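You operate a simulated robot arm through the tools that you are given. There is no shell and no other tool. Be economical: measure what you need, move in short steps, check, and stop when the job is done.

You are at the controls of a simulated robot arm. One attempt, no reset.

TASK
Put the blue gauge on the steel worktop away on the top of the side table. Then take the bag on the front of the blue cylinder bench and put it away on the top of the kitting bench. Then put the silver valve block on the grey shelf on the red crane stand. Keep to this order.

The check looks at the end state, three seconds after you hand in, the way a careful person would. Anything else that was tipped, shoved, dropped, spilled or broken makes it a failure.

THE ROBOT
A 6-joint arm with a four-finger gripper on a trunk, on a base that drives. Base frame: it is fixed to the floor where the robot stands at the start and does not move with it; the origin is under the middle of the robot, x ahead of it, y to its left, z up; the surface under the hand at the start is at about z = 720. Lengths are in mm, angles in rad, forces in N, time in s.
With the tool pointing down near the work surface it reaches from about 480 to 920 mm from the robot's upright axis, wherever it stands. Its first joint turns from -2.897 to 2.897 rad. Places, roughly: bag [-4000, 5750, 750]; grey shelf on the red crane stand [-3900, 2700, 700]; silver valve block (8x6x5 cm) [-4200, 5900, 800]; top of the kitting bench [-5200, 1500, 900]; top of the side table [700, -1000, 800]. Payload 3.43 kg.
The TCP is the grasp point between the finger pads, 30 mm short of the fingertips. In the tool frame z runs along the fingers and y along their closing line. Largest opening 120 mm; the body of the gripper starts 85 mm behind the TCP.
Orientation is that of the tool frame in the base frame, as a unit quaternion [w, x, y, z]. With the fingers straight down and closing along the base's y, the tool's x points along the base's -x, its y along +y and its z along -z.

THE INTERFACE
- The arm moves only by the tool servo_tool. Its argument "deltas" is a list of rows, each a list of 2 entries, a list of its own where there are three numbers: the shift along the base's x, y, z in m, then the turn, a rotation vector about the base's x, y, z in degrees. In form: [[[tx, ty, tz], [ax, ay, az]], ...]. A call has 1 to 12 rows; each row shifts and turns the commanded pose from where the row before left it. "claw" is the finger opening in m, from 0 to 0.12, set as the call begins (left out, the last holds). Rows are played at 5 a second. More than 50 mm and 0.15 rad between two rows, or a gripper value outside its range, and nothing of the call is played. A pose out of reach is approached as far as the arm can. The call stops where the force on the tool passes 40 N (or 10 N more than at its start, if that is more) or the arm is blocked; 0.2 s more then pass. Each finger halts on what it meets, pressing with about 30 N; the grip force reading is that of the motor and also rises with nothing between the fingers. The clock runs only during rows and for 0.2 s after the last one: add rows that do not move to give the fingers time. The reply holds the time, the measured pose of the TCP, the force on the tool along the base axes, the opening and the grip force, in the units named above and with some noise, with the torque about the TCP (base axes, N m) and any sound that the robot's microphone picked up, and new pictures: "pictures" is both (left out), scene, wrist or none.
- Cameras (640 x 400 px; columns grow to the right, rows downward): "scene" is now at [55.2, 206.9, 1453.9]; the picture's right is [0.08, -1.00, 0.00], its down [-0.80, -0.07, -0.59] and it looks along [0.59, 0.05, -0.81] (base axes); focal length 266 px, centre (320, 200). "wrist" rides on the gripper at [71, -17, -121] in the tool frame; the picture's right is [0.23, 0.97, 0.00], its down [-0.81, 0.19, -0.55] and it looks along [-0.54, 0.13, 0.83] (tool axes); focal length 275 px, centre (320, 200). There is no depth. A picture from a camera that has moved, and an enlarged one, comes with that camera's place and axes in the base frame and with its lens.
- move_column(by): slides the trunk up (or, below 0, down) by that many mm; the arm and the scene camera ride with it, the base frame stays. It gives what a move gives, with no picture.
- drive_base(legs): drives the robot by 1 to 6 legs, each [ahead, left, turn to the left] in mm, mm and rad, along the robot's own axes; the way and the turn of a leg run together, so that a leg with both is an arc; at most 1500 mm and 3.142 rad a leg. The arm and the cameras ride along, it lands a little off, and it stops where it bumps. It gives what a move gives, and a new picture of the scene camera.
- aim_head(pan, tilt): turns the head with the scene camera to pan (to the left, within 2.094 rad either way) and tilt (down, from -0.506 to 1.204), counted from straight ahead of the robot. It gives what a move gives, and a new picture of the scene camera.
- inspect(camera, box): a new picture of the part [left, top, right, bottom] of that camera's present view, enlarged. No time passes.
- hand_in(): hands the job in; it is judged then, once.

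Go step by step. Nothing tells you exact positions but the pictures and the camera data: compare them with the known pose of the tool, close in by small moves and look again before you grip or let go. The budget is 165 turns and 260 pictures, counting those below and the enlarged ones. Unless the task says otherwise, let go and move clear before handing in, and close with one line.

The tools are called after ">>>" as name(argument=value, ...) on one line, values as JSON. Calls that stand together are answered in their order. servo_tool: Moves the arm, as the interface text tells. Its arguments: {"type":"object","properties":{"deltas":{"type":"array","items":{"type":"array"}},"claw":{"type":"number"},"pictures":{"type":"string","enum":["both","scene","wrist","none"]}},"required":["deltas"]} The other tools are called the same way: move_column (by) slides the trunk up or down; drive_base (legs) drives the base; aim_head (pan, tilt) turns the head that bears the scene camera; inspect (camera, box) takes an enlarged picture of a part of a camera's view; hand_in () hands the job in.

At the start:

```text
t: 0.0
eef_pos: [503.9, 421.7, 943.9]
tcp_rot: [0.001, -0.001, 1.0, -0.001]
ft_force: [0.5, 0.0, -0.4]
wrist_torque: [-0.02, 0.02, 0.0]
finger_gap: 119.7
finger_force: 0.1
trunk travel left (down, up): [-50.0, 490.0]
robot x, y, heading: [-2.6, 0.4, -0.003]
head pan, tilt: [0.086, 0.935]
```

scene: 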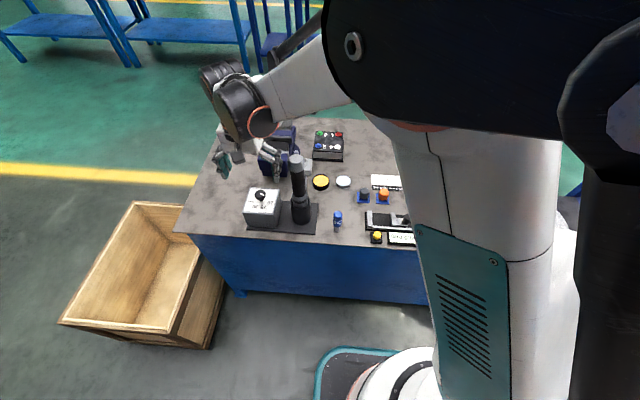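
wrist: 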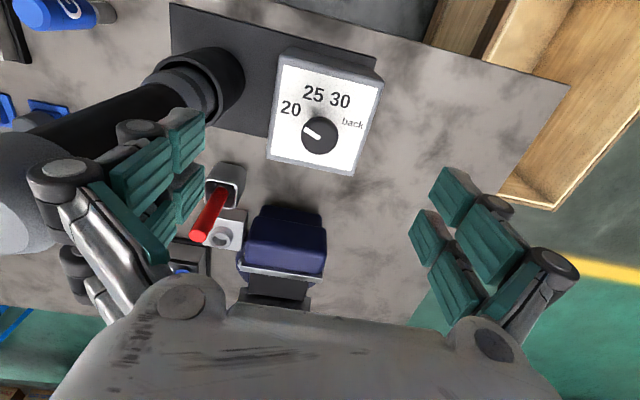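

I see the steel worktop with several small items; a small blue item near (338,218) may be the gauge. I'll enlarge both views.

>>> inspect(camera="scene", box=[180, 110, 420, 260])

>>> inspect(camera="wrist", box=[0, 0, 320, 200])

```text
2.67 times, centred on (300, 185) of scene
camera zoom: at [55.2, 206.9, 1453.9], right [0.08, -1.0, 0.0], down [-0.8, -0.07, -0.59], along [0.59, 0.05, -0.81], focal length 708 px, centre (373, 240)
```

zoom: 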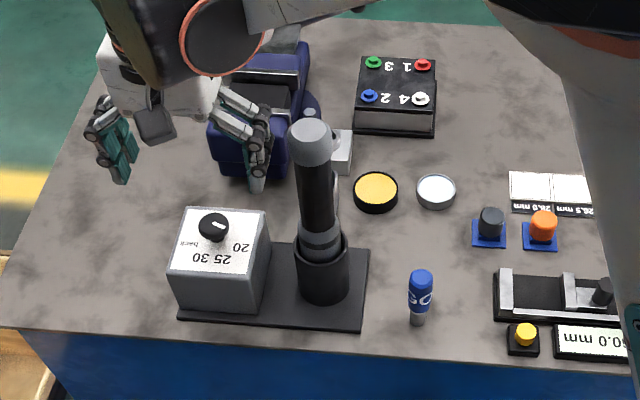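

```text
2.00 times, centred on (160, 100) of wrist
camera zoom: at [431.2, 403.6, 1065.1], right [-0.23, 0.97, 0.0], down [0.81, 0.19, 0.55], along [0.54, 0.13, -0.83], focal length 551 px, centre (640, 400)
```

zoom: 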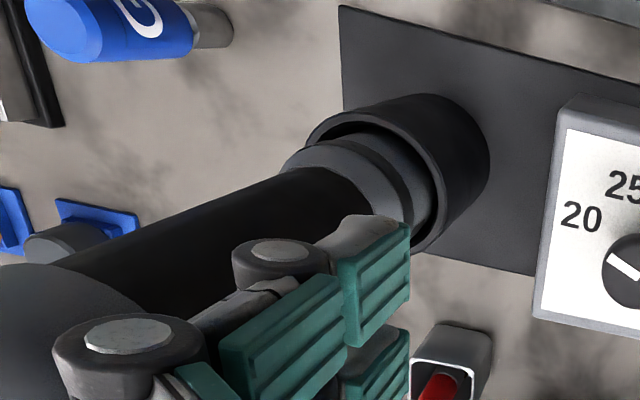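

The blue "GO" gauge stands upright at about (478, 190), ~100 tall, and a tall post is beside it at about (510, 305) up to z≈980. I raise the hand over the post's height, then move over the gauge.

>>> servo_tool(deltas=[[[0, 0, 0.04], [0, 0, 0]], [[0, 0, 0.04], [0, 0, 0]], [[0, 0, 0.04], [0, 0, 0]], [[0, 0, 0], [0, 0, 0]]], claw=0.12)

```text
t: 1.0
eef_pos: [504.3, 420.2, 1063.3]
tcp_rot: [0.0, 0.0, 1.0, 0.0]
ft_force: [-0.2, 0.4, 0.0]
wrist_torque: [0.01, -0.02, 0.0]
finger_gap: 120.2
finger_force: 0.0
trunk travel left (down, up): [-50.0, 490.0]
robot x, y, heading: [2.9, 2.2, -0.0]
head pan, tilt: [0.086, 0.935]
camera scene: at [54.9, 206.7, 1453.9], right [0.08, -1.0, 0.0], down [-0.8, -0.07, -0.59], along [0.59, 0.05, -0.81], focal length 266 px, centre (320, 200)
camera wrist: at [432.0, 402.5, 1184.1], right [-0.23, 0.97, 0.0], down [0.81, 0.19, 0.55], along [0.54, 0.13, -0.83], focal length 275 px, centre (320, 200)
```

scene: 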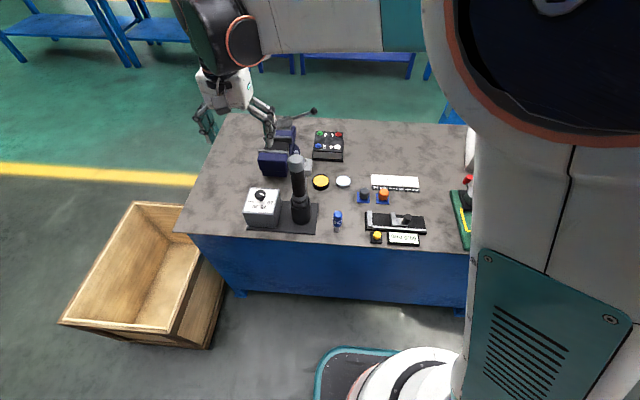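
wrist: 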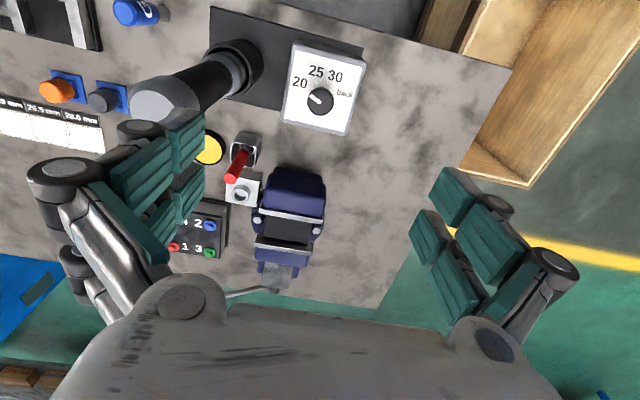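

The tool clears the post. I move over the gauge at (478, 192).

>>> servo_tool(deltas=[[[0, -0.046, 0], [0, 0, 0]], [[0, -0.046, 0], [0, 0, 0]], [[-0.006, -0.046, 0], [0, 0, 0]], [[-0.01, -0.046, 0], [0, 0, 0]], [[-0.01, -0.046, 0], [0, 0, 0]], [[0, 0, 0], [0, 0, 0]]], claw=0.07)

```text
t: 2.4
eef_pos: [478.8, 190.2, 1063.4]
tcp_rot: [0.0, 0.001, 1.0, 0.001]
ft_force: [-0.7, -0.6, 0.5]
wrist_torque: [0.04, -0.03, 0.01]
finger_gap: 70.1
finger_force: 0.0
trunk travel left (down, up): [-50.0, 490.0]
robot x, y, heading: [4.1, -1.1, -0.001]
head pan, tilt: [0.086, 0.935]
camera scene: at [50.9, 151.1, 1472.5], right [-0.58, -0.82, 0.0], down [-0.53, 0.37, -0.76], along [0.62, -0.44, -0.65], focal length 266 px, centre (320, 200)
camera wrist: at [406.0, 172.5, 1185.4], right [-0.23, 0.97, 0.0], down [0.81, 0.19, 0.55], along [0.54, 0.13, -0.83], focal length 275 px, centre (320, 200)
```

scene: 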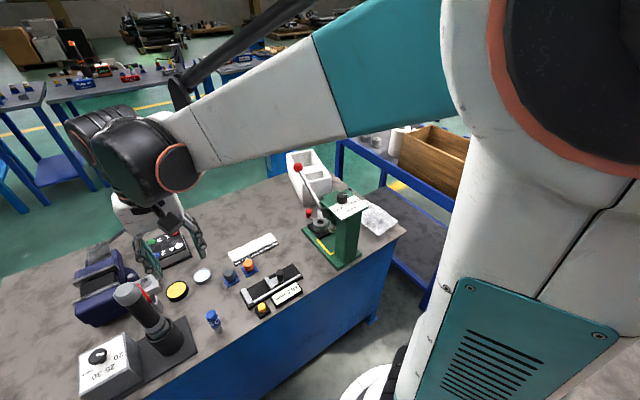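
wrist: 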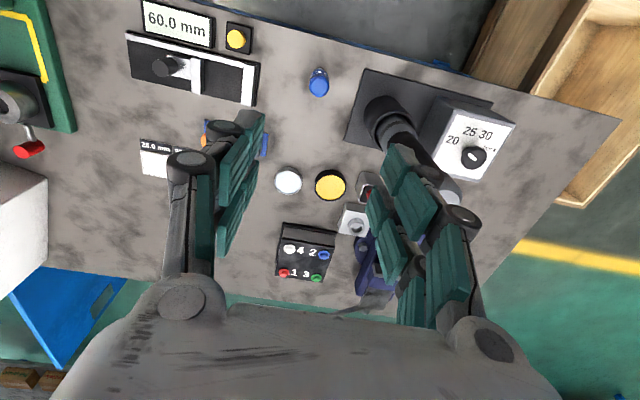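

The gauge is right under the hand at about (478.5, 188), clear of the post. Descending partway.

>>> servo_tool(deltas=[[[0, 0, -0.045], [0, 0, 0]], [[0, 0, -0.045], [0, 0, 0]], [[0, 0, -0.045], [0, 0, 0]], [[0, 0, -0.045], [0, 0, 0]], [[0, 0, 0], [0, 0, 0]]])

```text
t: 3.6
eef_pos: [478.8, 191.5, 884.3]
tcp_rot: [0.0, 0.0, 1.0, -0.001]
ft_force: [0.3, 0.0, 0.1]
wrist_torque: [0.0, 0.03, 0.0]
finger_gap: 70.0
finger_force: 0.0
trunk travel left (down, up): [-50.0, 490.0]
robot x, y, heading: [1.1, -1.1, -0.002]
head pan, tilt: [0.086, 0.935]
camera scene: at [55.7, 207.0, 1453.9], right [0.08, -1.0, 0.0], down [-0.8, -0.07, -0.59], along [0.59, 0.05, -0.81], focal length 266 px, centre (320, 200)
camera wrist: at [406.9, 172.9, 1005.3], right [-0.23, 0.97, 0.0], down [0.81, 0.19, 0.55], along [0.54, 0.13, -0.83], focal length 275 px, centre (320, 200)
```

scene: 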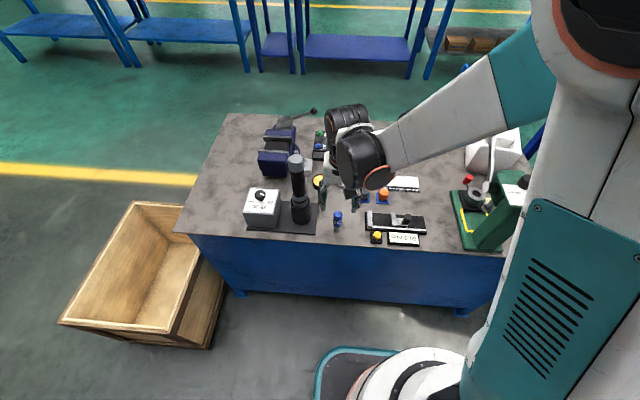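
wrist: 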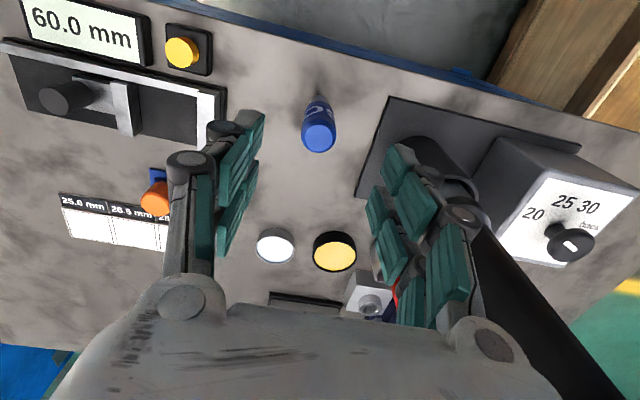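

Gauge centre about (475, 189), top about z 820. I descend to grip height on the handle.

>>> servo_tool(deltas=[[[-0.002, -0.002, -0.04], [0, 0, 0]], [[0, 0, -0.03], [0, 0, 0]], [[0, 0, -0.02], [0, 0, 0]], [[0, 0, 0], [0, 0, 0]]])

```text
t: 4.6
eef_pos: [476.1, 189.5, 792.7]
tcp_rot: [0.001, 0.001, 1.0, 0.0]
ft_force: [0.3, 0.1, 1.3]
wrist_torque: [0.01, -0.02, -0.02]
finger_gap: 70.0
finger_force: 0.0
trunk travel left (down, up): [-50.0, 490.0]
robot x, y, heading: [1.3, 0.7, 0.002]
head pan, tilt: [0.086, 0.935]
camera scene: at [55.4, 206.9, 1454.0], right [0.08, -1.0, 0.0], down [-0.8, -0.07, -0.59], along [0.59, 0.05, -0.81], focal length 266 px, centre (320, 200)
camera wrist: at [403.7, 170.9, 915.0], right [-0.23, 0.97, 0.0], down [0.81, 0.19, 0.55], along [0.54, 0.13, -0.83], focal length 275 px, centre (320, 200)
```

scene: 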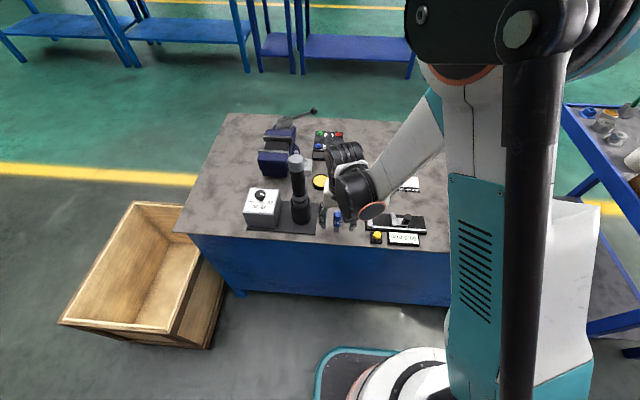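
wrist: 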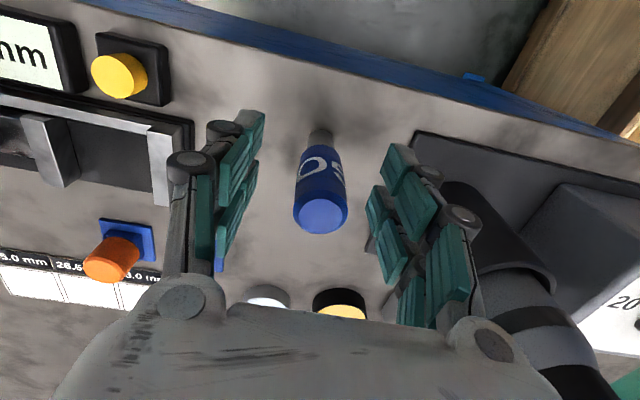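

The handle sits between the pads at TCP depth. Closing.

>>> servo_tool(deltas=[[[0, 0, 0], [0, 0, 0]], [[0, 0, 0], [0, 0, 0]], [[0, 0, 0], [0, 0, 0]], [[0, 0, 0], [0, 0, 0]]], claw=0.0, pictures="wrist")

```text
t: 5.6
eef_pos: [476.3, 188.4, 793.2]
tcp_rot: [0.001, 0.0, 1.0, 0.0]
ft_force: [-0.6, 0.5, -0.3]
wrist_torque: [0.01, 0.06, -0.02]
finger_gap: 24.5
finger_force: 30.2
trunk travel left (down, up): [-50.0, 490.0]
robot x, y, heading: [-0.4, -0.5, 0.004]
head pan, tilt: [0.086, 0.935]
camera wrist: at [403.7, 170.8, 915.2], right [-0.23, 0.97, 0.0], down [0.81, 0.19, 0.55], along [0.54, 0.13, -0.83], focal length 275 px, centre (320, 200)
```

wrist: 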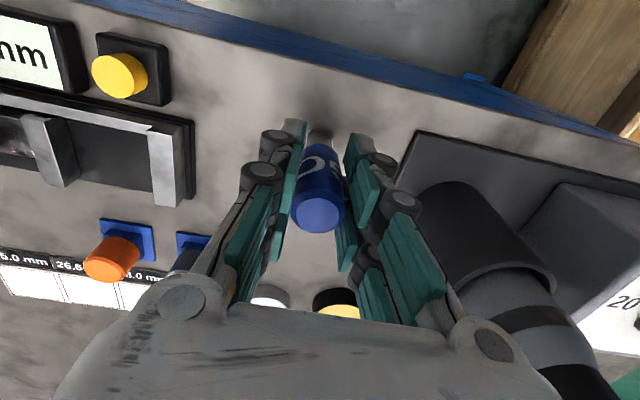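

Gripped (24.5 mm). Lifting straight up, then I'll look at the side table.

>>> servo_tool(deltas=[[[0, 0, 0.03], [0, 0, 0]], [[0, 0, 0.045], [0, 0, 0]], [[0, 0, 0.045], [0, 0, 0]], [[0, 0, 0.045], [0, 0, 0]], [[0, 0, 0.045], [0, 0, 0]], [[0, 0, 0.045], [0, 0, 0]], [[0, 0, 0], [0, 0, 0]]], pictures="wrist")

>>> aim_head(pan=-1.0, tilt=0.6)

```text
t: 7.2
eef_pos: [475.6, 188.5, 1046.7]
tcp_rot: [0.0, 0.001, 1.0, 0.001]
ft_force: [-0.6, -0.2, -1.0]
wrist_torque: [0.0, -0.01, 0.0]
finger_gap: 24.7
finger_force: 29.7
trunk travel left (down, up): [-50.0, 490.0]
robot x, y, heading: [2.7, 3.9, 0.005]
head pan, tilt: [0.086, 0.935]
camera wrist: at [403.4, 170.6, 1169.3], right [-0.23, 0.97, 0.0], down [0.81, 0.19, 0.55], along [0.54, 0.13, -0.83], focal length 275 px, centre (320, 200)
```

wrist: 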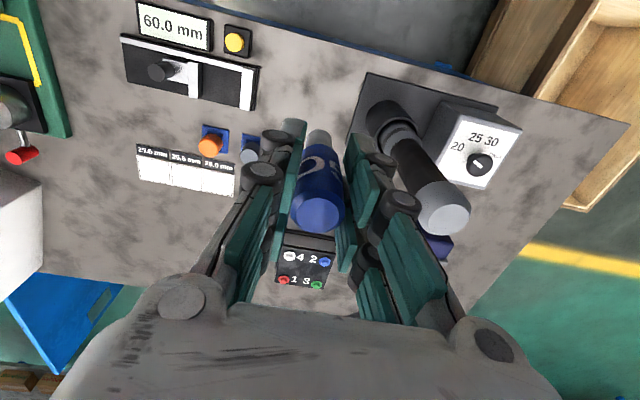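

```text
t: 8.5
eef_pos: [475.7, 189.3, 1046.1]
tcp_rot: [0.001, 0.0, 1.0, 0.0]
ft_force: [-0.2, 0.3, -1.9]
wrist_torque: [0.03, 0.0, 0.0]
finger_gap: 24.5
finger_force: 30.4
trunk travel left (down, up): [-50.0, 490.0]
robot x, y, heading: [3.5, 0.1, 0.002]
head pan, tilt: [-1.0, 0.6]
camera scene: at [29.7, 126.2, 1481.4], right [-0.84, -0.54, 0.0], down [-0.31, 0.48, -0.82], along [0.45, -0.69, -0.57], focal length 266 px, centre (320, 200)
```

scene: 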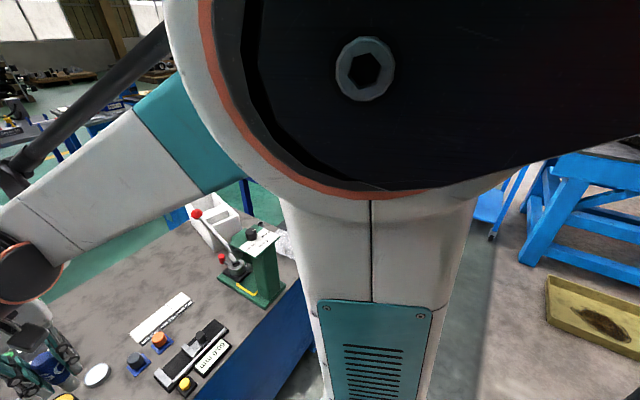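

The arm blocks the head's view to the right. I'll raise the trunk, back off a little from the worktop and turn towards the side table.

>>> move_column(by=120)

>>> drive_base(legs=[[-150, 0, 0]])

>>> drive_base(legs=[[0, 0, -0.6]])

```text
t: 10.0
eef_pos: [476.4, 189.1, 1167.7]
tcp_rot: [0.0, 0.0, 1.0, 0.001]
ft_force: [0.1, -0.1, -1.2]
wrist_torque: [-0.02, 0.04, 0.02]
finger_gap: 24.6
finger_force: 30.3
trunk travel left (down, up): [-170.0, 370.0]
robot x, y, heading: [3.5, 2.1, -0.0]
head pan, tilt: [-1.0, 0.6]
```

```text
t: 11.4
eef_pos: [325.3, 188.8, 1167.6]
tcp_rot: [0.0, -0.001, 1.0, 0.0]
ft_force: [-0.6, -0.2, -0.9]
wrist_torque: [0.01, -0.01, 0.03]
finger_gap: 24.3
finger_force: 29.8
trunk travel left (down, up): [-170.0, 370.0]
robot x, y, heading: [-152.0, 2.4, 0.001]
head pan, tilt: [-1.0, 0.6]
camera scene: at [-121.1, 126.1, 1601.4], right [-0.84, -0.54, 0.0], down [-0.31, 0.47, -0.83], along [0.45, -0.69, -0.56], focal length 266 px, centre (320, 200)
```

scene: 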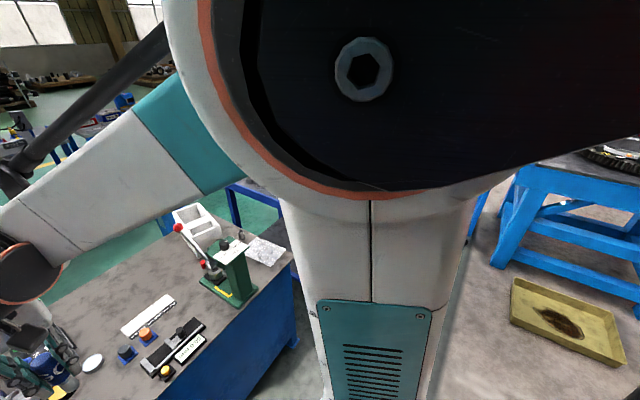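

```text
t: 13.4
eef_pos: [350.1, -111.7, 1167.9]
tcp_rot: [0.0, 0.294, 0.956, 0.0]
ft_force: [0.0, -0.7, -1.5]
wrist_torque: [0.0, -0.01, -0.01]
finger_gap: 24.4
finger_force: 29.6
trunk travel left (down, up): [-170.0, 370.0]
robot x, y, heading: [-149.2, -1.0, -0.6]
head pan, tilt: [-1.0, 0.6]
camera scene: at [-54.1, 88.4, 1601.4], right [-1.0, 0.03, 0.0], down [0.02, 0.56, -0.83], along [-0.02, -0.82, -0.56], focal length 266 px, centre (320, 200)
```

scene: 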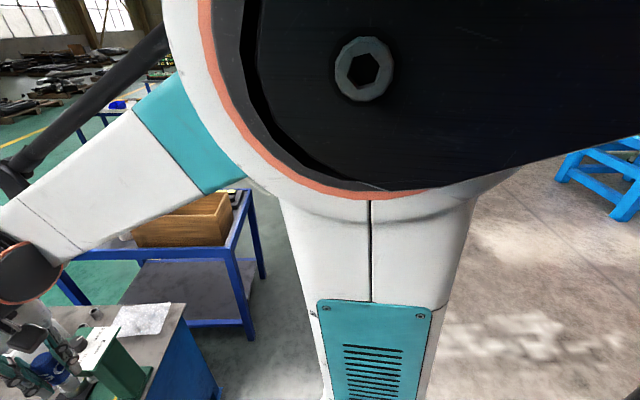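

The side table with a wooden box on it appears ahead right. I aim the head ahead.

>>> aim_head(pan=0.0, tilt=0.6)

```text
t: 14.7
eef_pos: [349.2, -110.9, 1168.2]
tcp_rot: [0.001, 0.295, 0.956, 0.001]
ft_force: [-0.5, 0.0, -1.1]
wrist_torque: [-0.02, 0.03, -0.02]
finger_gap: 24.2
finger_force: 29.4
trunk travel left (down, up): [-170.0, 370.0]
robot x, y, heading: [-149.0, 2.2, -0.596]
head pan, tilt: [0.0, 0.6]
camera scene: at [-9.6, 98.6, 1603.1], right [-0.88, -0.48, 0.0], down [-0.26, 0.48, -0.84], along [0.4, -0.74, -0.55], focal length 266 px, centre (320, 200)
```

scene: 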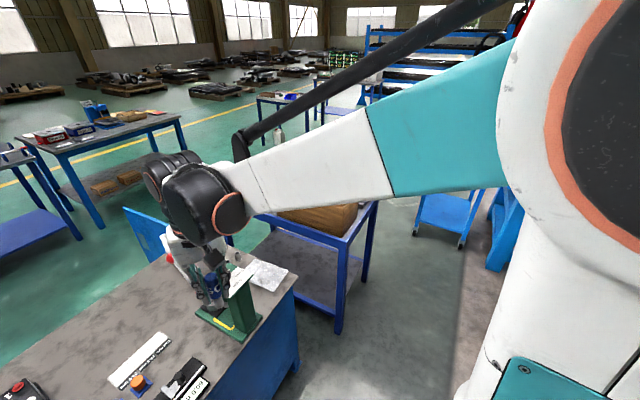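

The table's near-left corner is about (340, -735), with a box on it. I check the floor to the right before driving.

>>> aim_head(pan=-1.6, tilt=0.6)

```text
t: 16.4
eef_pos: [350.6, -112.7, 1167.7]
tcp_rot: [0.0, 0.295, 0.956, -0.001]
ft_force: [-0.8, -0.2, -1.4]
wrist_torque: [0.02, 0.02, -0.02]
finger_gap: 24.3
finger_force: 30.4
trunk travel left (down, up): [-170.0, 370.0]
robot x, y, heading: [-148.6, -0.3, -0.596]
head pan, tilt: [-1.6, 0.6]
camera scene: at [-103.6, 105.3, 1601.4], right [-0.81, 0.59, 0.0], down [0.33, 0.46, -0.83], along [-0.48, -0.67, -0.56], focal length 266 px, centre (320, 200)
```

scene: 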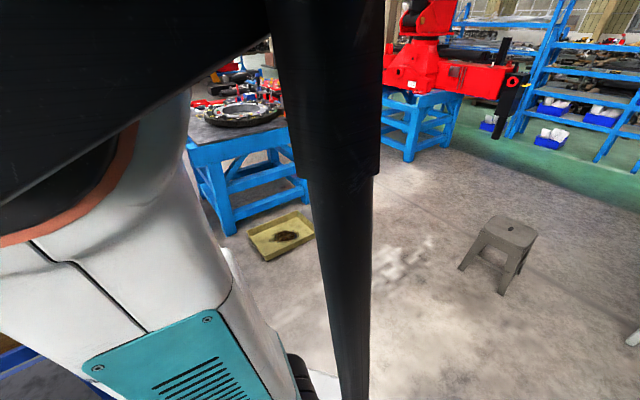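

Tray at about (-840, -1530) and trestle further; the way to about (-250, -600) is free. Driving there.

>>> drive_base(legs=[[254, -553, 0]])

>>> aim_head(pan=0.1, tilt=0.75)

```text
t: 19.8
eef_pos: [247.8, -710.8, 1168.1]
tcp_rot: [-0.001, 0.297, 0.955, 0.001]
ft_force: [-0.3, -0.4, -0.7]
wrist_torque: [0.01, 0.03, -0.03]
finger_gap: 24.1
finger_force: 29.7
trunk travel left (down, up): [-170.0, 370.0]
robot x, y, heading: [-255.0, -600.2, -0.597]
head pan, tilt: [-1.6, 0.6]
camera scene: at [-205.0, -493.1, 1601.4], right [-0.81, 0.59, 0.0], down [0.33, 0.46, -0.82], along [-0.49, -0.67, -0.57], focal length 266 px, centre (320, 200)
```

scene: 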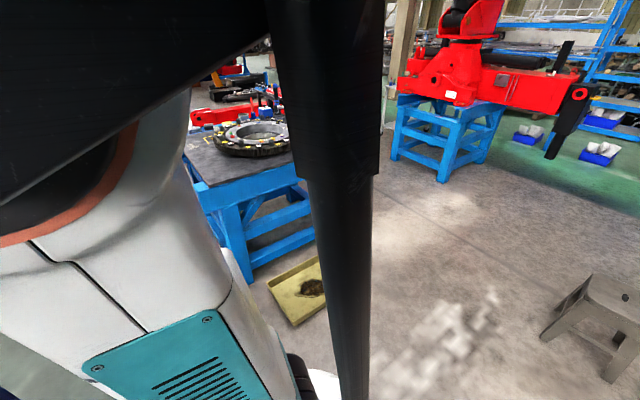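

```text
t: 21.5
eef_pos: [248.9, -711.7, 1167.7]
tcp_rot: [0.0, 0.296, 0.955, 0.0]
ft_force: [-0.7, 0.1, -1.3]
wrist_torque: [0.05, -0.02, 0.02]
finger_gap: 24.1
finger_force: 30.0
trunk travel left (down, up): [-170.0, 370.0]
robot x, y, heading: [-254.5, -597.4, -0.599]
head pan, tilt: [0.099, 0.75]
camera scene: at [-118.0, -499.9, 1594.6], right [-0.91, -0.41, 0.0], down [-0.25, 0.57, -0.78], along [0.32, -0.71, -0.63], focal length 266 px, centre (320, 200)
```

scene: 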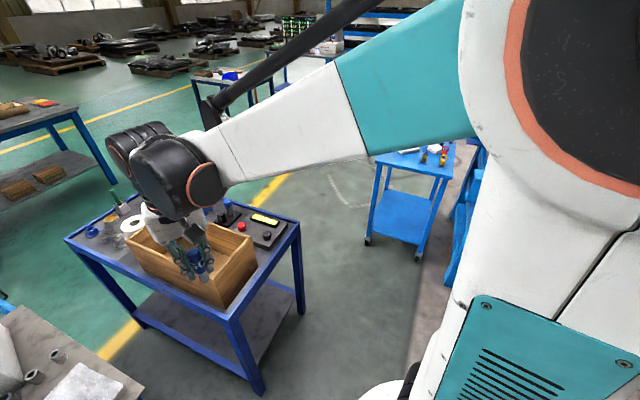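

The table spans about x 275–1100, y -750…-1200. I zoom in on its top.

>>> inspect(camera="scene", box=[60, 170, 310, 326])

>>> inspect(camera="wrist", box=[0, 0, 640, 400])

```text
2.56 times, centred on (185, 248) of scene
camera zoom: at [-118.0, -499.9, 1594.6], right [-0.91, -0.41, 0.0], down [-0.25, 0.57, -0.78], along [0.32, -0.71, -0.63], focal length 680 px, centre (666, 77)
```

zoom: 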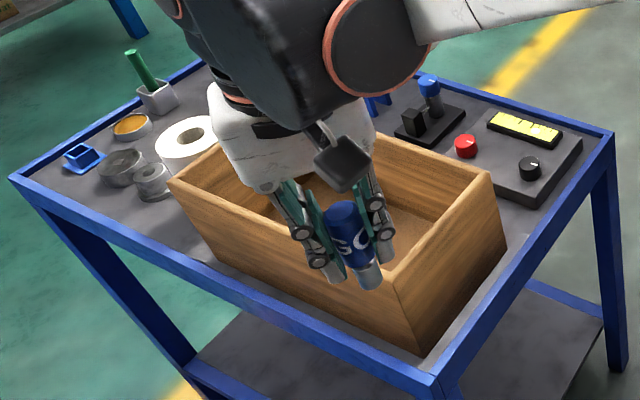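

```text
1.00 times, centred on (320, 200) of wrist (not enlarged: the box is as wide or as high as the picture)
camera zoom: at [178.9, -686.3, 1288.7], right [0.36, 0.93, 0.0], down [0.78, -0.3, 0.55], along [0.52, -0.2, -0.83], focal length 275 px, centre (320, 200)
```

zoom: 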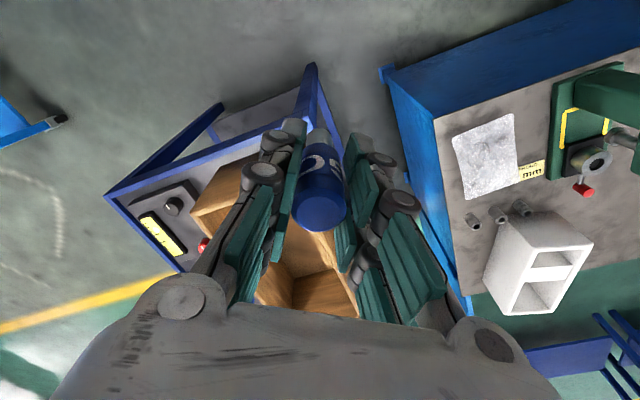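

The table carries a wooden box, a roll, cups, a device and a black panel. I need a better view of the free space behind the box, so I move to the table's west side, facing it.

>>> drive_base(legs=[[254, -372, 0], [0, 0, 0.6]])

>>> aim_head(pan=0.0, tilt=0.75)

```text
t: 25.9
eef_pos: [226.1, -857.6, 1168.1]
tcp_rot: [0.0, -0.001, 1.0, 0.0]
ft_force: [-0.3, -0.4, -0.8]
wrist_torque: [-0.01, 0.01, 0.0]
finger_gap: 24.0
finger_force: 30.4
trunk travel left (down, up): [-170.0, 370.0]
robot x, y, heading: [-251.5, -1049.6, 0.002]
head pan, tilt: [0.099, 0.75]
camera scene: at [-195.2, -891.5, 1595.2], right [-0.52, -0.86, 0.0], down [-0.53, 0.32, -0.78], along [0.67, -0.41, -0.62], focal length 266 px, centre (320, 200)
```

scene: 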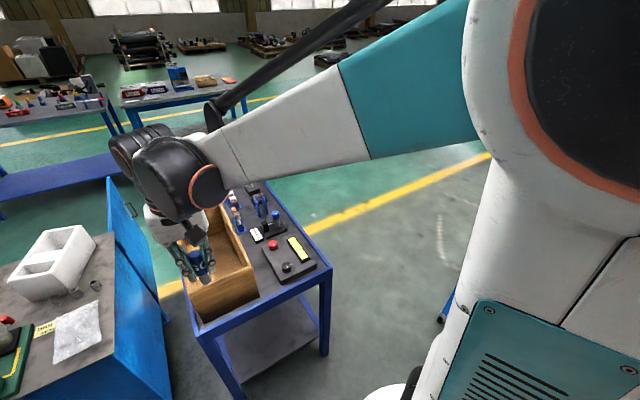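

```text
t: 26.6
eef_pos: [225.6, -857.1, 1167.3]
tcp_rot: [0.0, -0.001, 1.0, -0.001]
ft_force: [0.3, -0.8, -1.2]
wrist_torque: [0.02, -0.01, 0.03]
finger_gap: 23.7
finger_force: 29.9
trunk travel left (down, up): [-170.0, 370.0]
robot x, y, heading: [-253.9, -1048.9, 0.001]
head pan, tilt: [0.0, 0.75]
camera scene: at [-195.1, -891.3, 1595.3], right [-0.51, -0.86, 0.0], down [-0.53, 0.32, -0.78], along [0.67, -0.4, -0.62], focal length 266 px, centre (320, 200)
```

scene: 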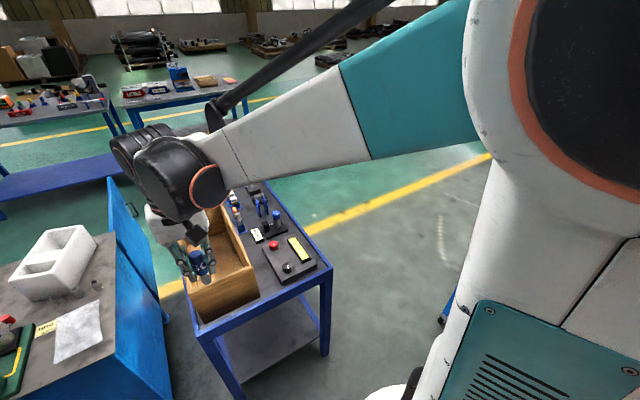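

>>> inspect(camera="scene", box=[180, 170, 340, 330])

```text
2.50 times, centred on (260, 250) of scene
camera zoom: at [-195.1, -891.3, 1595.3], right [-0.51, -0.86, 0.0], down [-0.53, 0.32, -0.78], along [0.67, -0.4, -0.62], focal length 664 px, centre (470, 75)
```

zoom: 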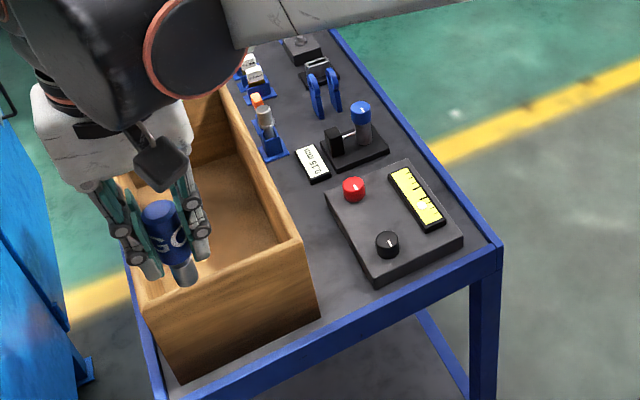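

A free strip of about 80 mm lies between the box (y≈-968) and the black panel (y≈-1050), x 330–520; I'll stand the gauge at (410, -1009). I turn the hand by +90° so it closes along x, with the camera on the panel side, while moving over.

>>> servo_tool(deltas=[[[0.016, -0.0125, 0], [0, 0, 7.5]], [[0.016, -0.0125, 0], [0, 0, 7.5]], [[0.016, -0.0125, 0], [0, 0, 7.5]], [[0.016, -0.0125, 0], [0, 0, 7.5]], [[0.016, -0.0125, 0], [0, 0, 7.5]], [[0.016, -0.0125, 0], [0, 0, 7.5]], [[0.015, -0.0125, 0], [0, 0, 7.5]], [[0.015, -0.0125, 0], [0, 0, 7.5]], [[0.015, -0.0125, 0], [0, 0, 7.5]], [[0.015, -0.0125, 0], [0, 0, 7.5]], [[0.014, -0.0125, 0], [0, 0, 7.5]], [[0.014, -0.0145, 0], [0, 0, 7.5]]])

```text
t: 29.2
eef_pos: [409.4, -1010.2, 1167.4]
tcp_rot: [0.0, 0.709, -0.705, 0.0]
ft_force: [0.2, -0.3, -1.7]
wrist_torque: [0.01, 0.03, 0.02]
finger_gap: 24.0
finger_force: 29.8
trunk travel left (down, up): [-170.0, 370.0]
robot x, y, heading: [-253.0, -1047.8, 0.002]
head pan, tilt: [0.0, 0.75]
camera scene: at [-185.5, -847.1, 1588.5], right [0.0, -1.0, 0.0], down [-0.68, 0.0, -0.73], along [0.73, 0.0, -0.68], focal length 266 px, centre (320, 200)
camera wrist: at [426.2, -1082.6, 1288.6], right [-0.97, -0.23, 0.0], down [-0.2, 0.81, 0.55], along [-0.13, 0.54, -0.83], focal length 275 px, centre (320, 200)
```

scene: 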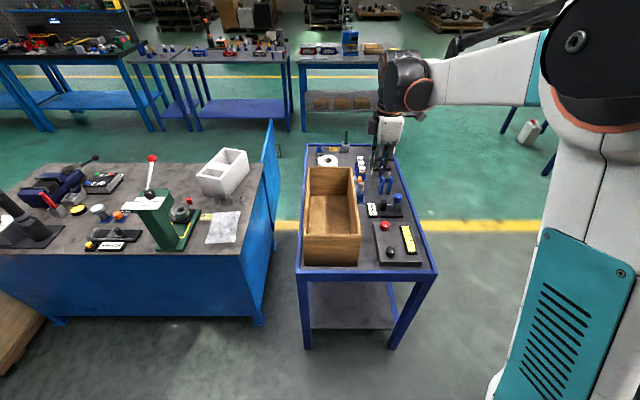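
wrist: 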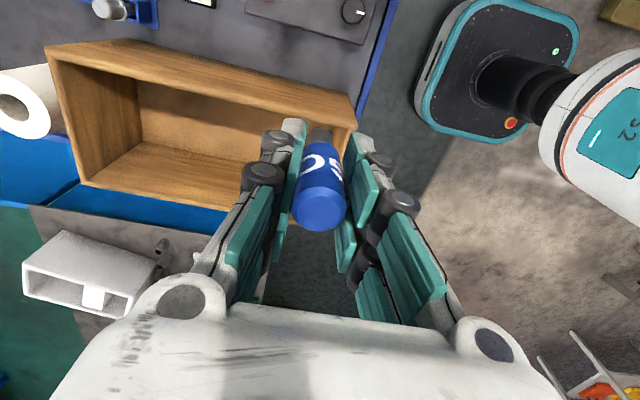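

Now the view is clear; I zoom on the strip.

>>> inspect(camera="scene", box=[290, 130, 450, 280])

>>> inspect(camera="wrist", box=[220, 0, 420, 130])

```text
2.67 times, centred on (370, 205) of scene
camera zoom: at [-185.5, -847.1, 1588.5], right [0.0, -1.0, 0.0], down [-0.68, 0.0, -0.73], along [0.73, 0.0, -0.68], focal length 708 px, centre (187, 187)
```

zoom: 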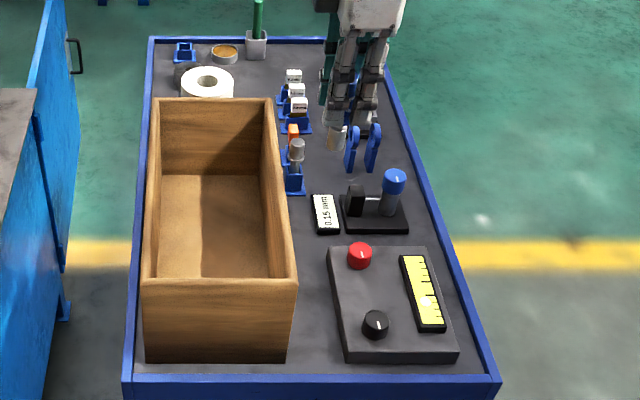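

```text
3.08 times, centred on (320, 65) of wrist
camera zoom: at [426.2, -1082.6, 1288.6], right [-0.97, -0.23, 0.0], down [-0.2, 0.81, 0.55], along [-0.13, 0.54, -0.83], focal length 847 px, centre (320, 615)
```

zoom: 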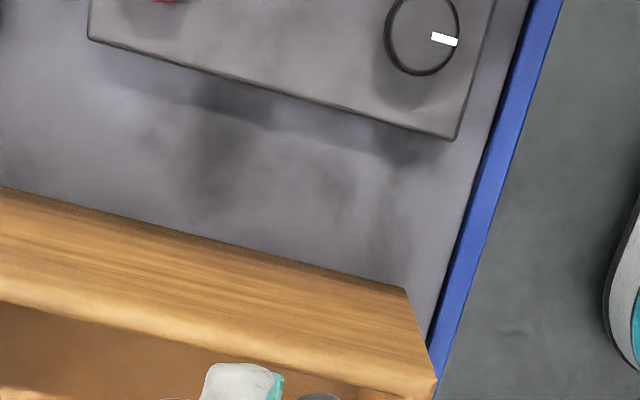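

The strip's centre is y≈-1020. I shift there and descend to just above the surface.

>>> servo_tool(deltas=[[[0.005, -0.01, -0.03], [0, 0, 0]], [[0, 0, -0.045], [0, 0, 0]], [[0, 0, -0.045], [0, 0, 0]], [[0, 0, -0.045], [0, 0, 0]], [[0, 0, -0.045], [0, 0, 0]], [[0, 0, -0.03], [0, 0, 0]], [[0, 0, 0], [0, 0, 0]]])

```text
t: 30.8
eef_pos: [413.9, -1019.3, 928.1]
tcp_rot: [0.001, 0.707, -0.707, 0.0]
ft_force: [0.2, -0.1, -0.7]
wrist_torque: [-0.01, 0.01, -0.02]
finger_gap: 23.8
finger_force: 30.1
trunk travel left (down, up): [-170.0, 370.0]
robot x, y, heading: [-247.0, -1048.0, 0.008]
head pan, tilt: [0.0, 0.75]
camera scene: at [-185.6, -846.9, 1588.5], right [0.0, -1.0, 0.0], down [-0.68, 0.0, -0.73], along [0.73, 0.0, -0.68], focal length 266 px, centre (320, 200)
camera wrist: at [430.4, -1091.9, 1048.9], right [-0.97, -0.23, 0.0], down [-0.19, 0.81, 0.55], along [-0.13, 0.54, -0.83], focal length 275 px, centre (320, 200)
```

scene: 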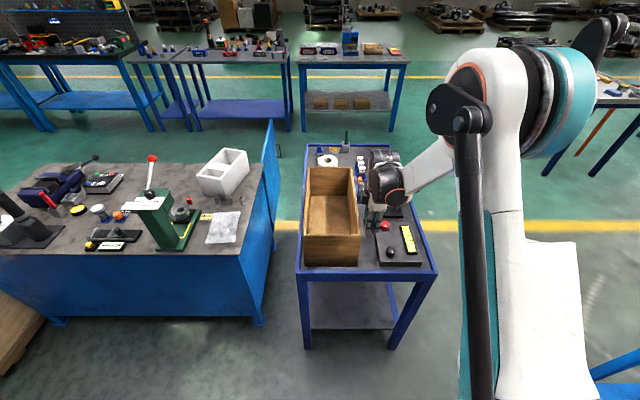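
wrist: 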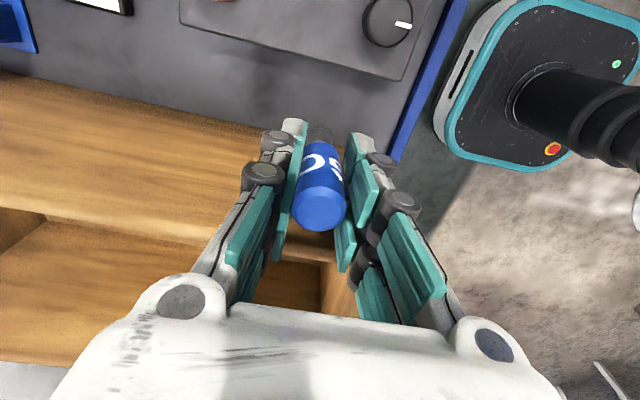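

The box face seems at y≈-995 and panel at -1063, so I shift another -9 mm and descend slowly.

>>> servo_tool(deltas=[[[0, -0.009, 0], [0, 0, 0]], [[0, 0, -0.03], [0, 0, 0]], [[0, 0, -0.01], [0, 0, 0]], [[0, 0, 0], [0, 0, 0]]], pictures="wrist")

```text
t: 31.8
eef_pos: [414.3, -1027.6, 887.7]
tcp_rot: [0.0, 0.708, -0.706, 0.0]
ft_force: [-0.2, -0.7, -0.8]
wrist_torque: [0.0, 0.03, 0.03]
finger_gap: 23.9
finger_force: 29.8
trunk travel left (down, up): [-170.0, 370.0]
robot x, y, heading: [-248.0, -1048.4, 0.004]
head pan, tilt: [0.0, 0.75]
camera wrist: at [430.4, -1101.4, 1008.8], right [-0.97, -0.23, 0.0], down [-0.19, 0.81, 0.55], along [-0.13, 0.54, -0.83], focal length 275 px, centre (320, 200)
```

wrist: 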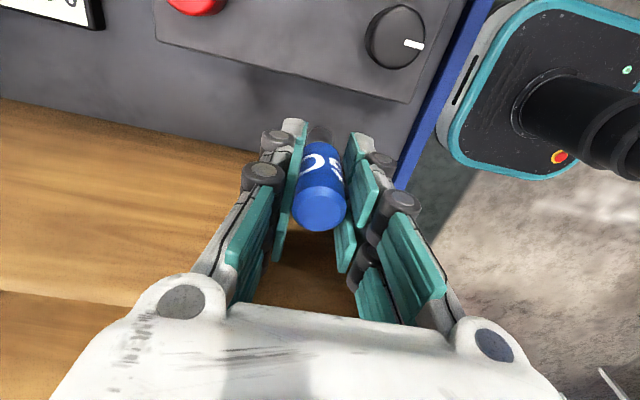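

Well clear on both sides. I lower in fine steps to contact.

>>> servo_tool(deltas=[[[0, 0, -0.005], [0, 0, 0]], [[0, 0, -0.003], [0, 0, 0]], [[0, 0, -0.002], [0, 0, 0]], [[0, 0, -0.002], [0, 0, 0]], [[0, 0, 0], [0, 0, 0]]], pictures="none")

```text
t: 33.0
eef_pos: [414.3, -1027.8, 875.5]
tcp_rot: [-0.001, 0.708, -0.706, 0.0]
ft_force: [0.4, -1.0, -0.9]
wrist_torque: [0.0, -0.02, 0.01]
finger_gap: 23.8
finger_force: 30.3
trunk travel left (down, up): [-170.0, 370.0]
robot x, y, heading: [-251.0, -1052.0, 0.009]
head pan, tilt: [0.0, 0.75]
```

>>> servo_tool(deltas=[[[0, 0, -0.002], [0, 0, 0]], [[0, 0, -0.002], [0, 0, 0]], [[0, 0, -0.002], [0, 0, 0]], [[0, 0, 0], [0, 0, 0]]], pictures="wrist")

```text
t: 34.0
eef_pos: [413.6, -1028.9, 869.6]
tcp_rot: [0.0, 0.708, -0.706, 0.0]
ft_force: [0.5, 0.6, -0.6]
wrist_torque: [0.0, 0.0, 0.0]
finger_gap: 23.8
finger_force: 30.3
trunk travel left (down, up): [-170.0, 370.0]
robot x, y, heading: [-250.5, -1047.6, 0.003]
head pan, tilt: [0.0, 0.75]
camera wrist: at [430.4, -1101.4, 990.8], right [-0.97, -0.23, 0.0], down [-0.19, 0.81, 0.55], along [-0.13, 0.54, -0.83], focal length 275 px, centre (320, 200)
```

wrist: 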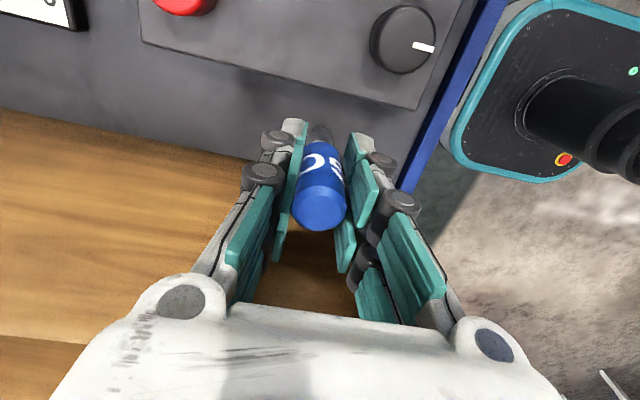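

>>> servo_tool(deltas=[[[0, 0, -0.001], [0, 0, 0]], [[0, 0, -0.001], [0, 0, 0]], [[0, 0, -0.001], [0, 0, 0]], [[0, 0, -0.001], [0, 0, 0]]], pictures="none")

>>> servo_tool(deltas=[[[0, 0, -0.001], [0, 0, 0]], [[0, 0, -0.001], [0, 0, 0]], [[0, 0, -0.001], [0, 0, 0]]], pictures="none")

```text
t: 35.0
eef_pos: [414.7, -1028.2, 864.9]
tcp_rot: [0.001, 0.708, -0.706, 0.0]
ft_force: [0.3, -0.2, -0.4]
wrist_torque: [-0.01, -0.02, 0.01]
finger_gap: 23.6
finger_force: 29.5
trunk travel left (down, up): [-170.0, 370.0]
robot x, y, heading: [-249.0, -1050.5, 0.001]
head pan, tilt: [0.0, 0.75]
```

```text
t: 35.8
eef_pos: [414.8, -1028.3, 863.6]
tcp_rot: [0.001, 0.708, -0.707, 0.0]
ft_force: [0.2, -0.5, -2.0]
wrist_torque: [0.01, 0.0, 0.01]
finger_gap: 23.8
finger_force: 30.4
trunk travel left (down, up): [-170.0, 370.0]
robot x, y, heading: [-251.4, -1045.2, 0.0]
head pan, tilt: [0.0, 0.75]
```

>>> servo_tool(deltas=[[[0, 0, -0.001], [0, 0, 0]], [[0, 0, -0.001], [0, 0, 0]], [[0, 0, -0.001], [0, 0, 0]]], pictures="none")

>>> servo_tool(deltas=[[[0, 0, -0.001], [0, 0, 0]], [[0, 0, -0.001], [0, 0, 0]], [[0, 0, -0.001], [0, 0, 0]]], pictures="scene")

>>> inspect(camera="scene", box=[330, 170, 430, 270])

```text
t: 36.6
eef_pos: [414.1, -1028.3, 859.6]
tcp_rot: [0.0, 0.707, -0.707, 0.0]
ft_force: [-0.4, -0.6, -2.1]
wrist_torque: [-0.02, 0.01, -0.01]
finger_gap: 23.6
finger_force: 29.9
trunk travel left (down, up): [-170.0, 370.0]
robot x, y, heading: [-246.5, -1047.7, 0.002]
head pan, tilt: [0.0, 0.75]
```

```text
t: 37.4
eef_pos: [413.6, -1027.8, 856.4]
tcp_rot: [0.0, 0.708, -0.706, -0.001]
ft_force: [-1.1, -0.4, -1.1]
wrist_torque: [-0.04, 0.04, -0.01]
finger_gap: 23.6
finger_force: 30.4
trunk travel left (down, up): [-170.0, 370.0]
robot x, y, heading: [-249.2, -1048.0, 0.007]
head pan, tilt: [0.0, 0.75]
camera scene: at [-185.7, -846.9, 1588.5], right [0.0, -1.0, 0.0], down [-0.68, 0.0, -0.73], along [0.73, 0.0, -0.68], focal length 266 px, centre (320, 200)
```

scene: 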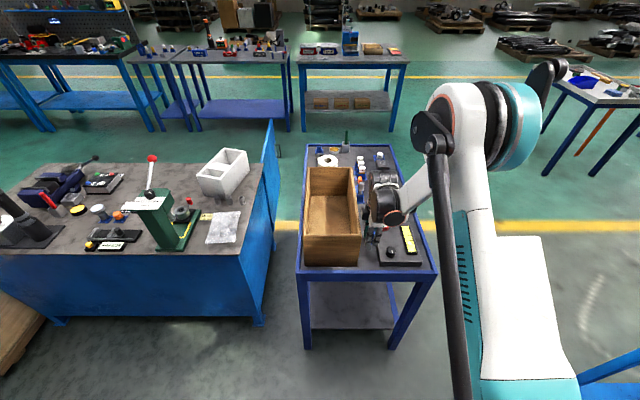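

```text
4.00 times, centred on (380, 220) of scene
camera zoom: at [-185.7, -846.9, 1588.5], right [0.0, -1.0, 0.0], down [-0.68, 0.0, -0.73], along [0.73, 0.0, -0.68], focal length 1063 px, centre (80, 120)
```

zoom: 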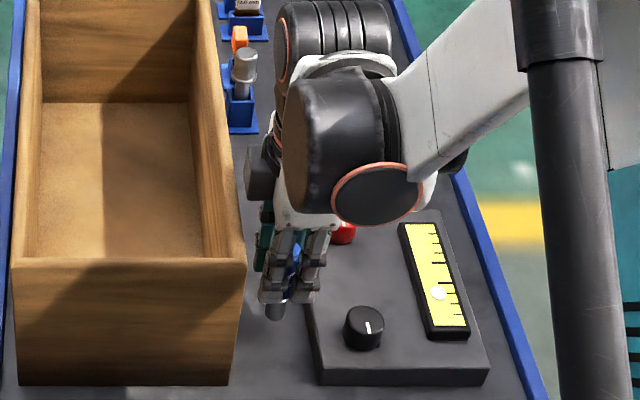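

From parallax the surface is nearer z≈770, so contact is expected at TCP ≈ 843. Continuing down gently.

>>> servo_tool(deltas=[[[0, 0, -0.002], [0, 0, 0]], [[0, 0, -0.002], [0, 0, 0]], [[0, 0, -0.002], [0, 0, 0]], [[0, 0, -0.001], [0, 0, 0]], [[0, 0, 0], [0, 0, 0]]], pictures="none")

>>> servo_tool(deltas=[[[0, 0, -0.001], [0, 0, 0]], [[0, 0, -0.001], [0, 0, 0]], [[0, 0, -0.001], [0, 0, 0]]], pictures="none")

>>> servo_tool(deltas=[[[0, 0, -0.001], [0, 0, 0]], [[0, 0, -0.001], [0, 0, 0]]], pictures="none")

```text
t: 38.6
eef_pos: [414.1, -1028.9, 847.8]
tcp_rot: [0.0, 0.708, -0.706, 0.0]
ft_force: [0.2, 0.3, -0.8]
wrist_torque: [0.01, 0.03, -0.02]
finger_gap: 23.6
finger_force: 29.7
trunk travel left (down, up): [-170.0, 370.0]
robot x, y, heading: [-251.1, -1048.1, 0.003]
head pan, tilt: [0.0, 0.75]
```

```text
t: 39.4
eef_pos: [413.5, -1029.2, 846.7]
tcp_rot: [-0.001, 0.709, -0.706, 0.0]
ft_force: [0.2, -0.3, -1.0]
wrist_torque: [0.0, 0.04, 0.02]
finger_gap: 23.5
finger_force: 29.5
trunk travel left (down, up): [-170.0, 370.0]
robot x, y, heading: [-248.8, -1048.4, 0.004]
head pan, tilt: [0.0, 0.75]
```

```text
t: 40.0
eef_pos: [414.0, -1028.5, 843.6]
tcp_rot: [0.0, 0.708, -0.706, 0.0]
ft_force: [0.0, 1.0, -0.1]
wrist_torque: [0.01, 0.0, -0.01]
finger_gap: 23.5
finger_force: 30.4
trunk travel left (down, up): [-170.0, 370.0]
robot x, y, heading: [-247.8, -1044.9, 0.006]
head pan, tilt: [0.0, 0.75]
```

>>> servo_tool(deltas=[[[0, 0, -0.001], [0, 0, 0]], [[0, 0, -0.001], [0, 0, 0]]], pictures="none")

>>> servo_tool(deltas=[[[0, 0, -0.001], [0, 0, 0]], [[0, 0, -0.001], [0, 0, 0]]], pictures="none")

>>> servo_tool(deltas=[[[0, 0, -0.001], [0, 0, 0]], [[0, 0, -0.001], [0, 0, 0]]], pictures="wrist")

```text
t: 40.6
eef_pos: [414.4, -1027.3, 842.0]
tcp_rot: [0.0, 0.708, -0.706, 0.0]
ft_force: [1.0, 0.7, -1.8]
wrist_torque: [-0.01, -0.04, 0.01]
finger_gap: 23.4
finger_force: 30.0
trunk travel left (down, up): [-170.0, 370.0]
robot x, y, heading: [-249.5, -1050.1, 0.001]
head pan, tilt: [0.0, 0.75]
```

```text
t: 41.2
eef_pos: [415.0, -1028.8, 840.5]
tcp_rot: [0.0, 0.708, -0.706, 0.0]
ft_force: [-0.4, 0.4, -1.9]
wrist_torque: [0.04, 0.02, 0.0]
finger_gap: 23.7
finger_force: 29.9
trunk travel left (down, up): [-170.0, 370.0]
robot x, y, heading: [-252.0, -1046.7, 0.002]
head pan, tilt: [0.0, 0.75]
```

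```text
t: 41.8
eef_pos: [413.7, -1028.8, 838.3]
tcp_rot: [0.0, 0.708, -0.706, 0.0]
ft_force: [0.9, 0.3, -1.8]
wrist_torque: [-0.02, 0.0, 0.02]
finger_gap: 23.6
finger_force: 30.1
trunk travel left (down, up): [-170.0, 370.0]
robot x, y, heading: [-250.2, -1048.0, 0.006]
head pan, tilt: [0.0, 0.75]
camera wrist: at [430.4, -1101.5, 959.7], right [-0.97, -0.23, 0.0], down [-0.19, 0.81, 0.55], along [-0.13, 0.54, -0.83], focal length 275 px, centre (320, 200)
```

wrist: 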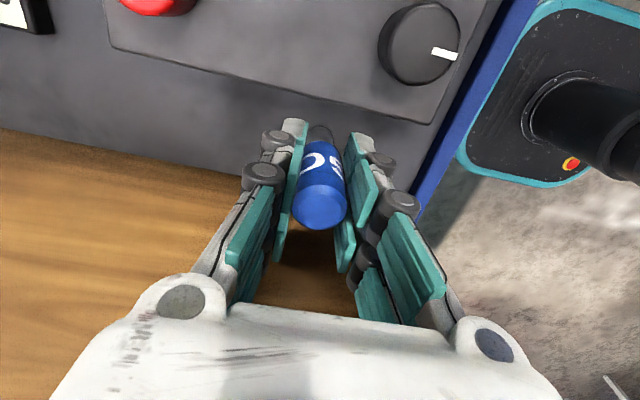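

No contact yet; continuing with small steps.

>>> servo_tool(deltas=[[[0, 0, -0.001], [0, 0, 0]], [[0, 0, -0.001], [0, 0, 0]], [[0, 0, -0.001], [0, 0, 0]]], pictures="none")

>>> servo_tool(deltas=[[[0, 0, -0.001], [0, 0, 0]], [[0, 0, -0.001], [0, 0, 0]], [[0, 0, -0.001], [0, 0, 0]]], pictures="none")

>>> servo_tool(deltas=[[[0, 0, -0.001], [0, 0, 0]], [[0, 0, -0.001], [0, 0, 0]]], pictures="wrist")

>>> inspect(camera="scene", box=[360, 200, 430, 270])

```text
t: 42.6
eef_pos: [415.4, -1029.0, 835.9]
tcp_rot: [0.0, 0.708, -0.706, 0.0]
ft_force: [-0.1, 0.0, -1.2]
wrist_torque: [0.0, 0.01, 0.05]
finger_gap: 23.3
finger_force: 29.6
trunk travel left (down, up): [-170.0, 370.0]
robot x, y, heading: [-251.2, -1050.1, 0.001]
head pan, tilt: [0.0, 0.75]
```

```text
t: 43.4
eef_pos: [413.6, -1028.5, 834.2]
tcp_rot: [-0.001, 0.708, -0.706, 0.0]
ft_force: [4.2, -0.1, 23.1]
wrist_torque: [0.06, -0.26, 0.04]
finger_gap: 23.4
finger_force: 29.3
trunk travel left (down, up): [-170.0, 370.0]
robot x, y, heading: [-246.0, -1045.9, 0.002]
head pan, tilt: [0.0, 0.75]
```

```text
t: 44.0
eef_pos: [413.8, -1029.1, 832.2]
tcp_rot: [-0.001, 0.708, -0.706, 0.0]
ft_force: [4.5, 1.7, 29.5]
wrist_torque: [0.14, -0.15, -0.03]
finger_gap: 23.6
finger_force: 30.3
trunk travel left (down, up): [-170.0, 370.0]
robot x, y, heading: [-249.6, -1047.4, 0.005]
head pan, tilt: [0.0, 0.75]
camera wrist: at [429.4, -1101.1, 953.0], right [-0.97, -0.23, 0.0], down [-0.2, 0.81, 0.55], along [-0.13, 0.54, -0.83], focal length 275 px, centre (320, 200)
```

wrist: 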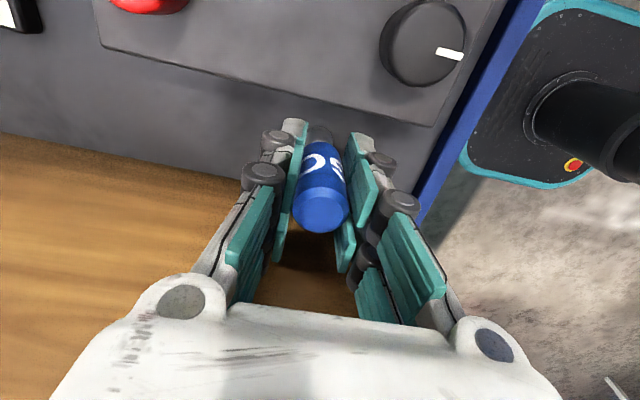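

```text
5.71 times, centred on (395, 235) of scene
camera zoom: at [-187.9, -846.7, 1588.7], right [0.0, -1.0, 0.0], down [-0.68, 0.0, -0.73], along [0.73, 0.0, -0.68], focal length 1518 px, centre (-109, 0)
```

zoom: 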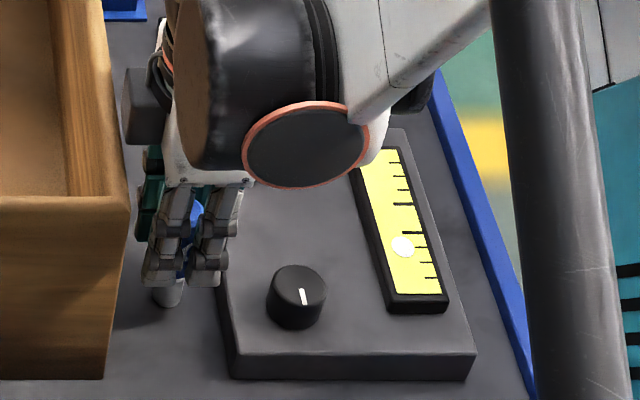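

Contact at TCP ≈ 835 (surface ≈ z 762). I ease back up to remove the press and then open.

>>> servo_tool(deltas=[[[0, 0, 0.002], [0, 0, 0]], [[0, 0, 0.0015], [0, 0, 0]], [[0, 0, 0], [0, 0, 0]]], pictures="none")

```text
t: 44.8
eef_pos: [414.2, -1029.6, 833.8]
tcp_rot: [0.0, 0.707, -0.707, 0.0]
ft_force: [-0.4, 0.0, -0.6]
wrist_torque: [-0.02, 0.01, -0.02]
finger_gap: 23.3
finger_force: 30.2
trunk travel left (down, up): [-170.0, 370.0]
robot x, y, heading: [-249.8, -1048.7, -0.002]
head pan, tilt: [0.0, 0.75]
```

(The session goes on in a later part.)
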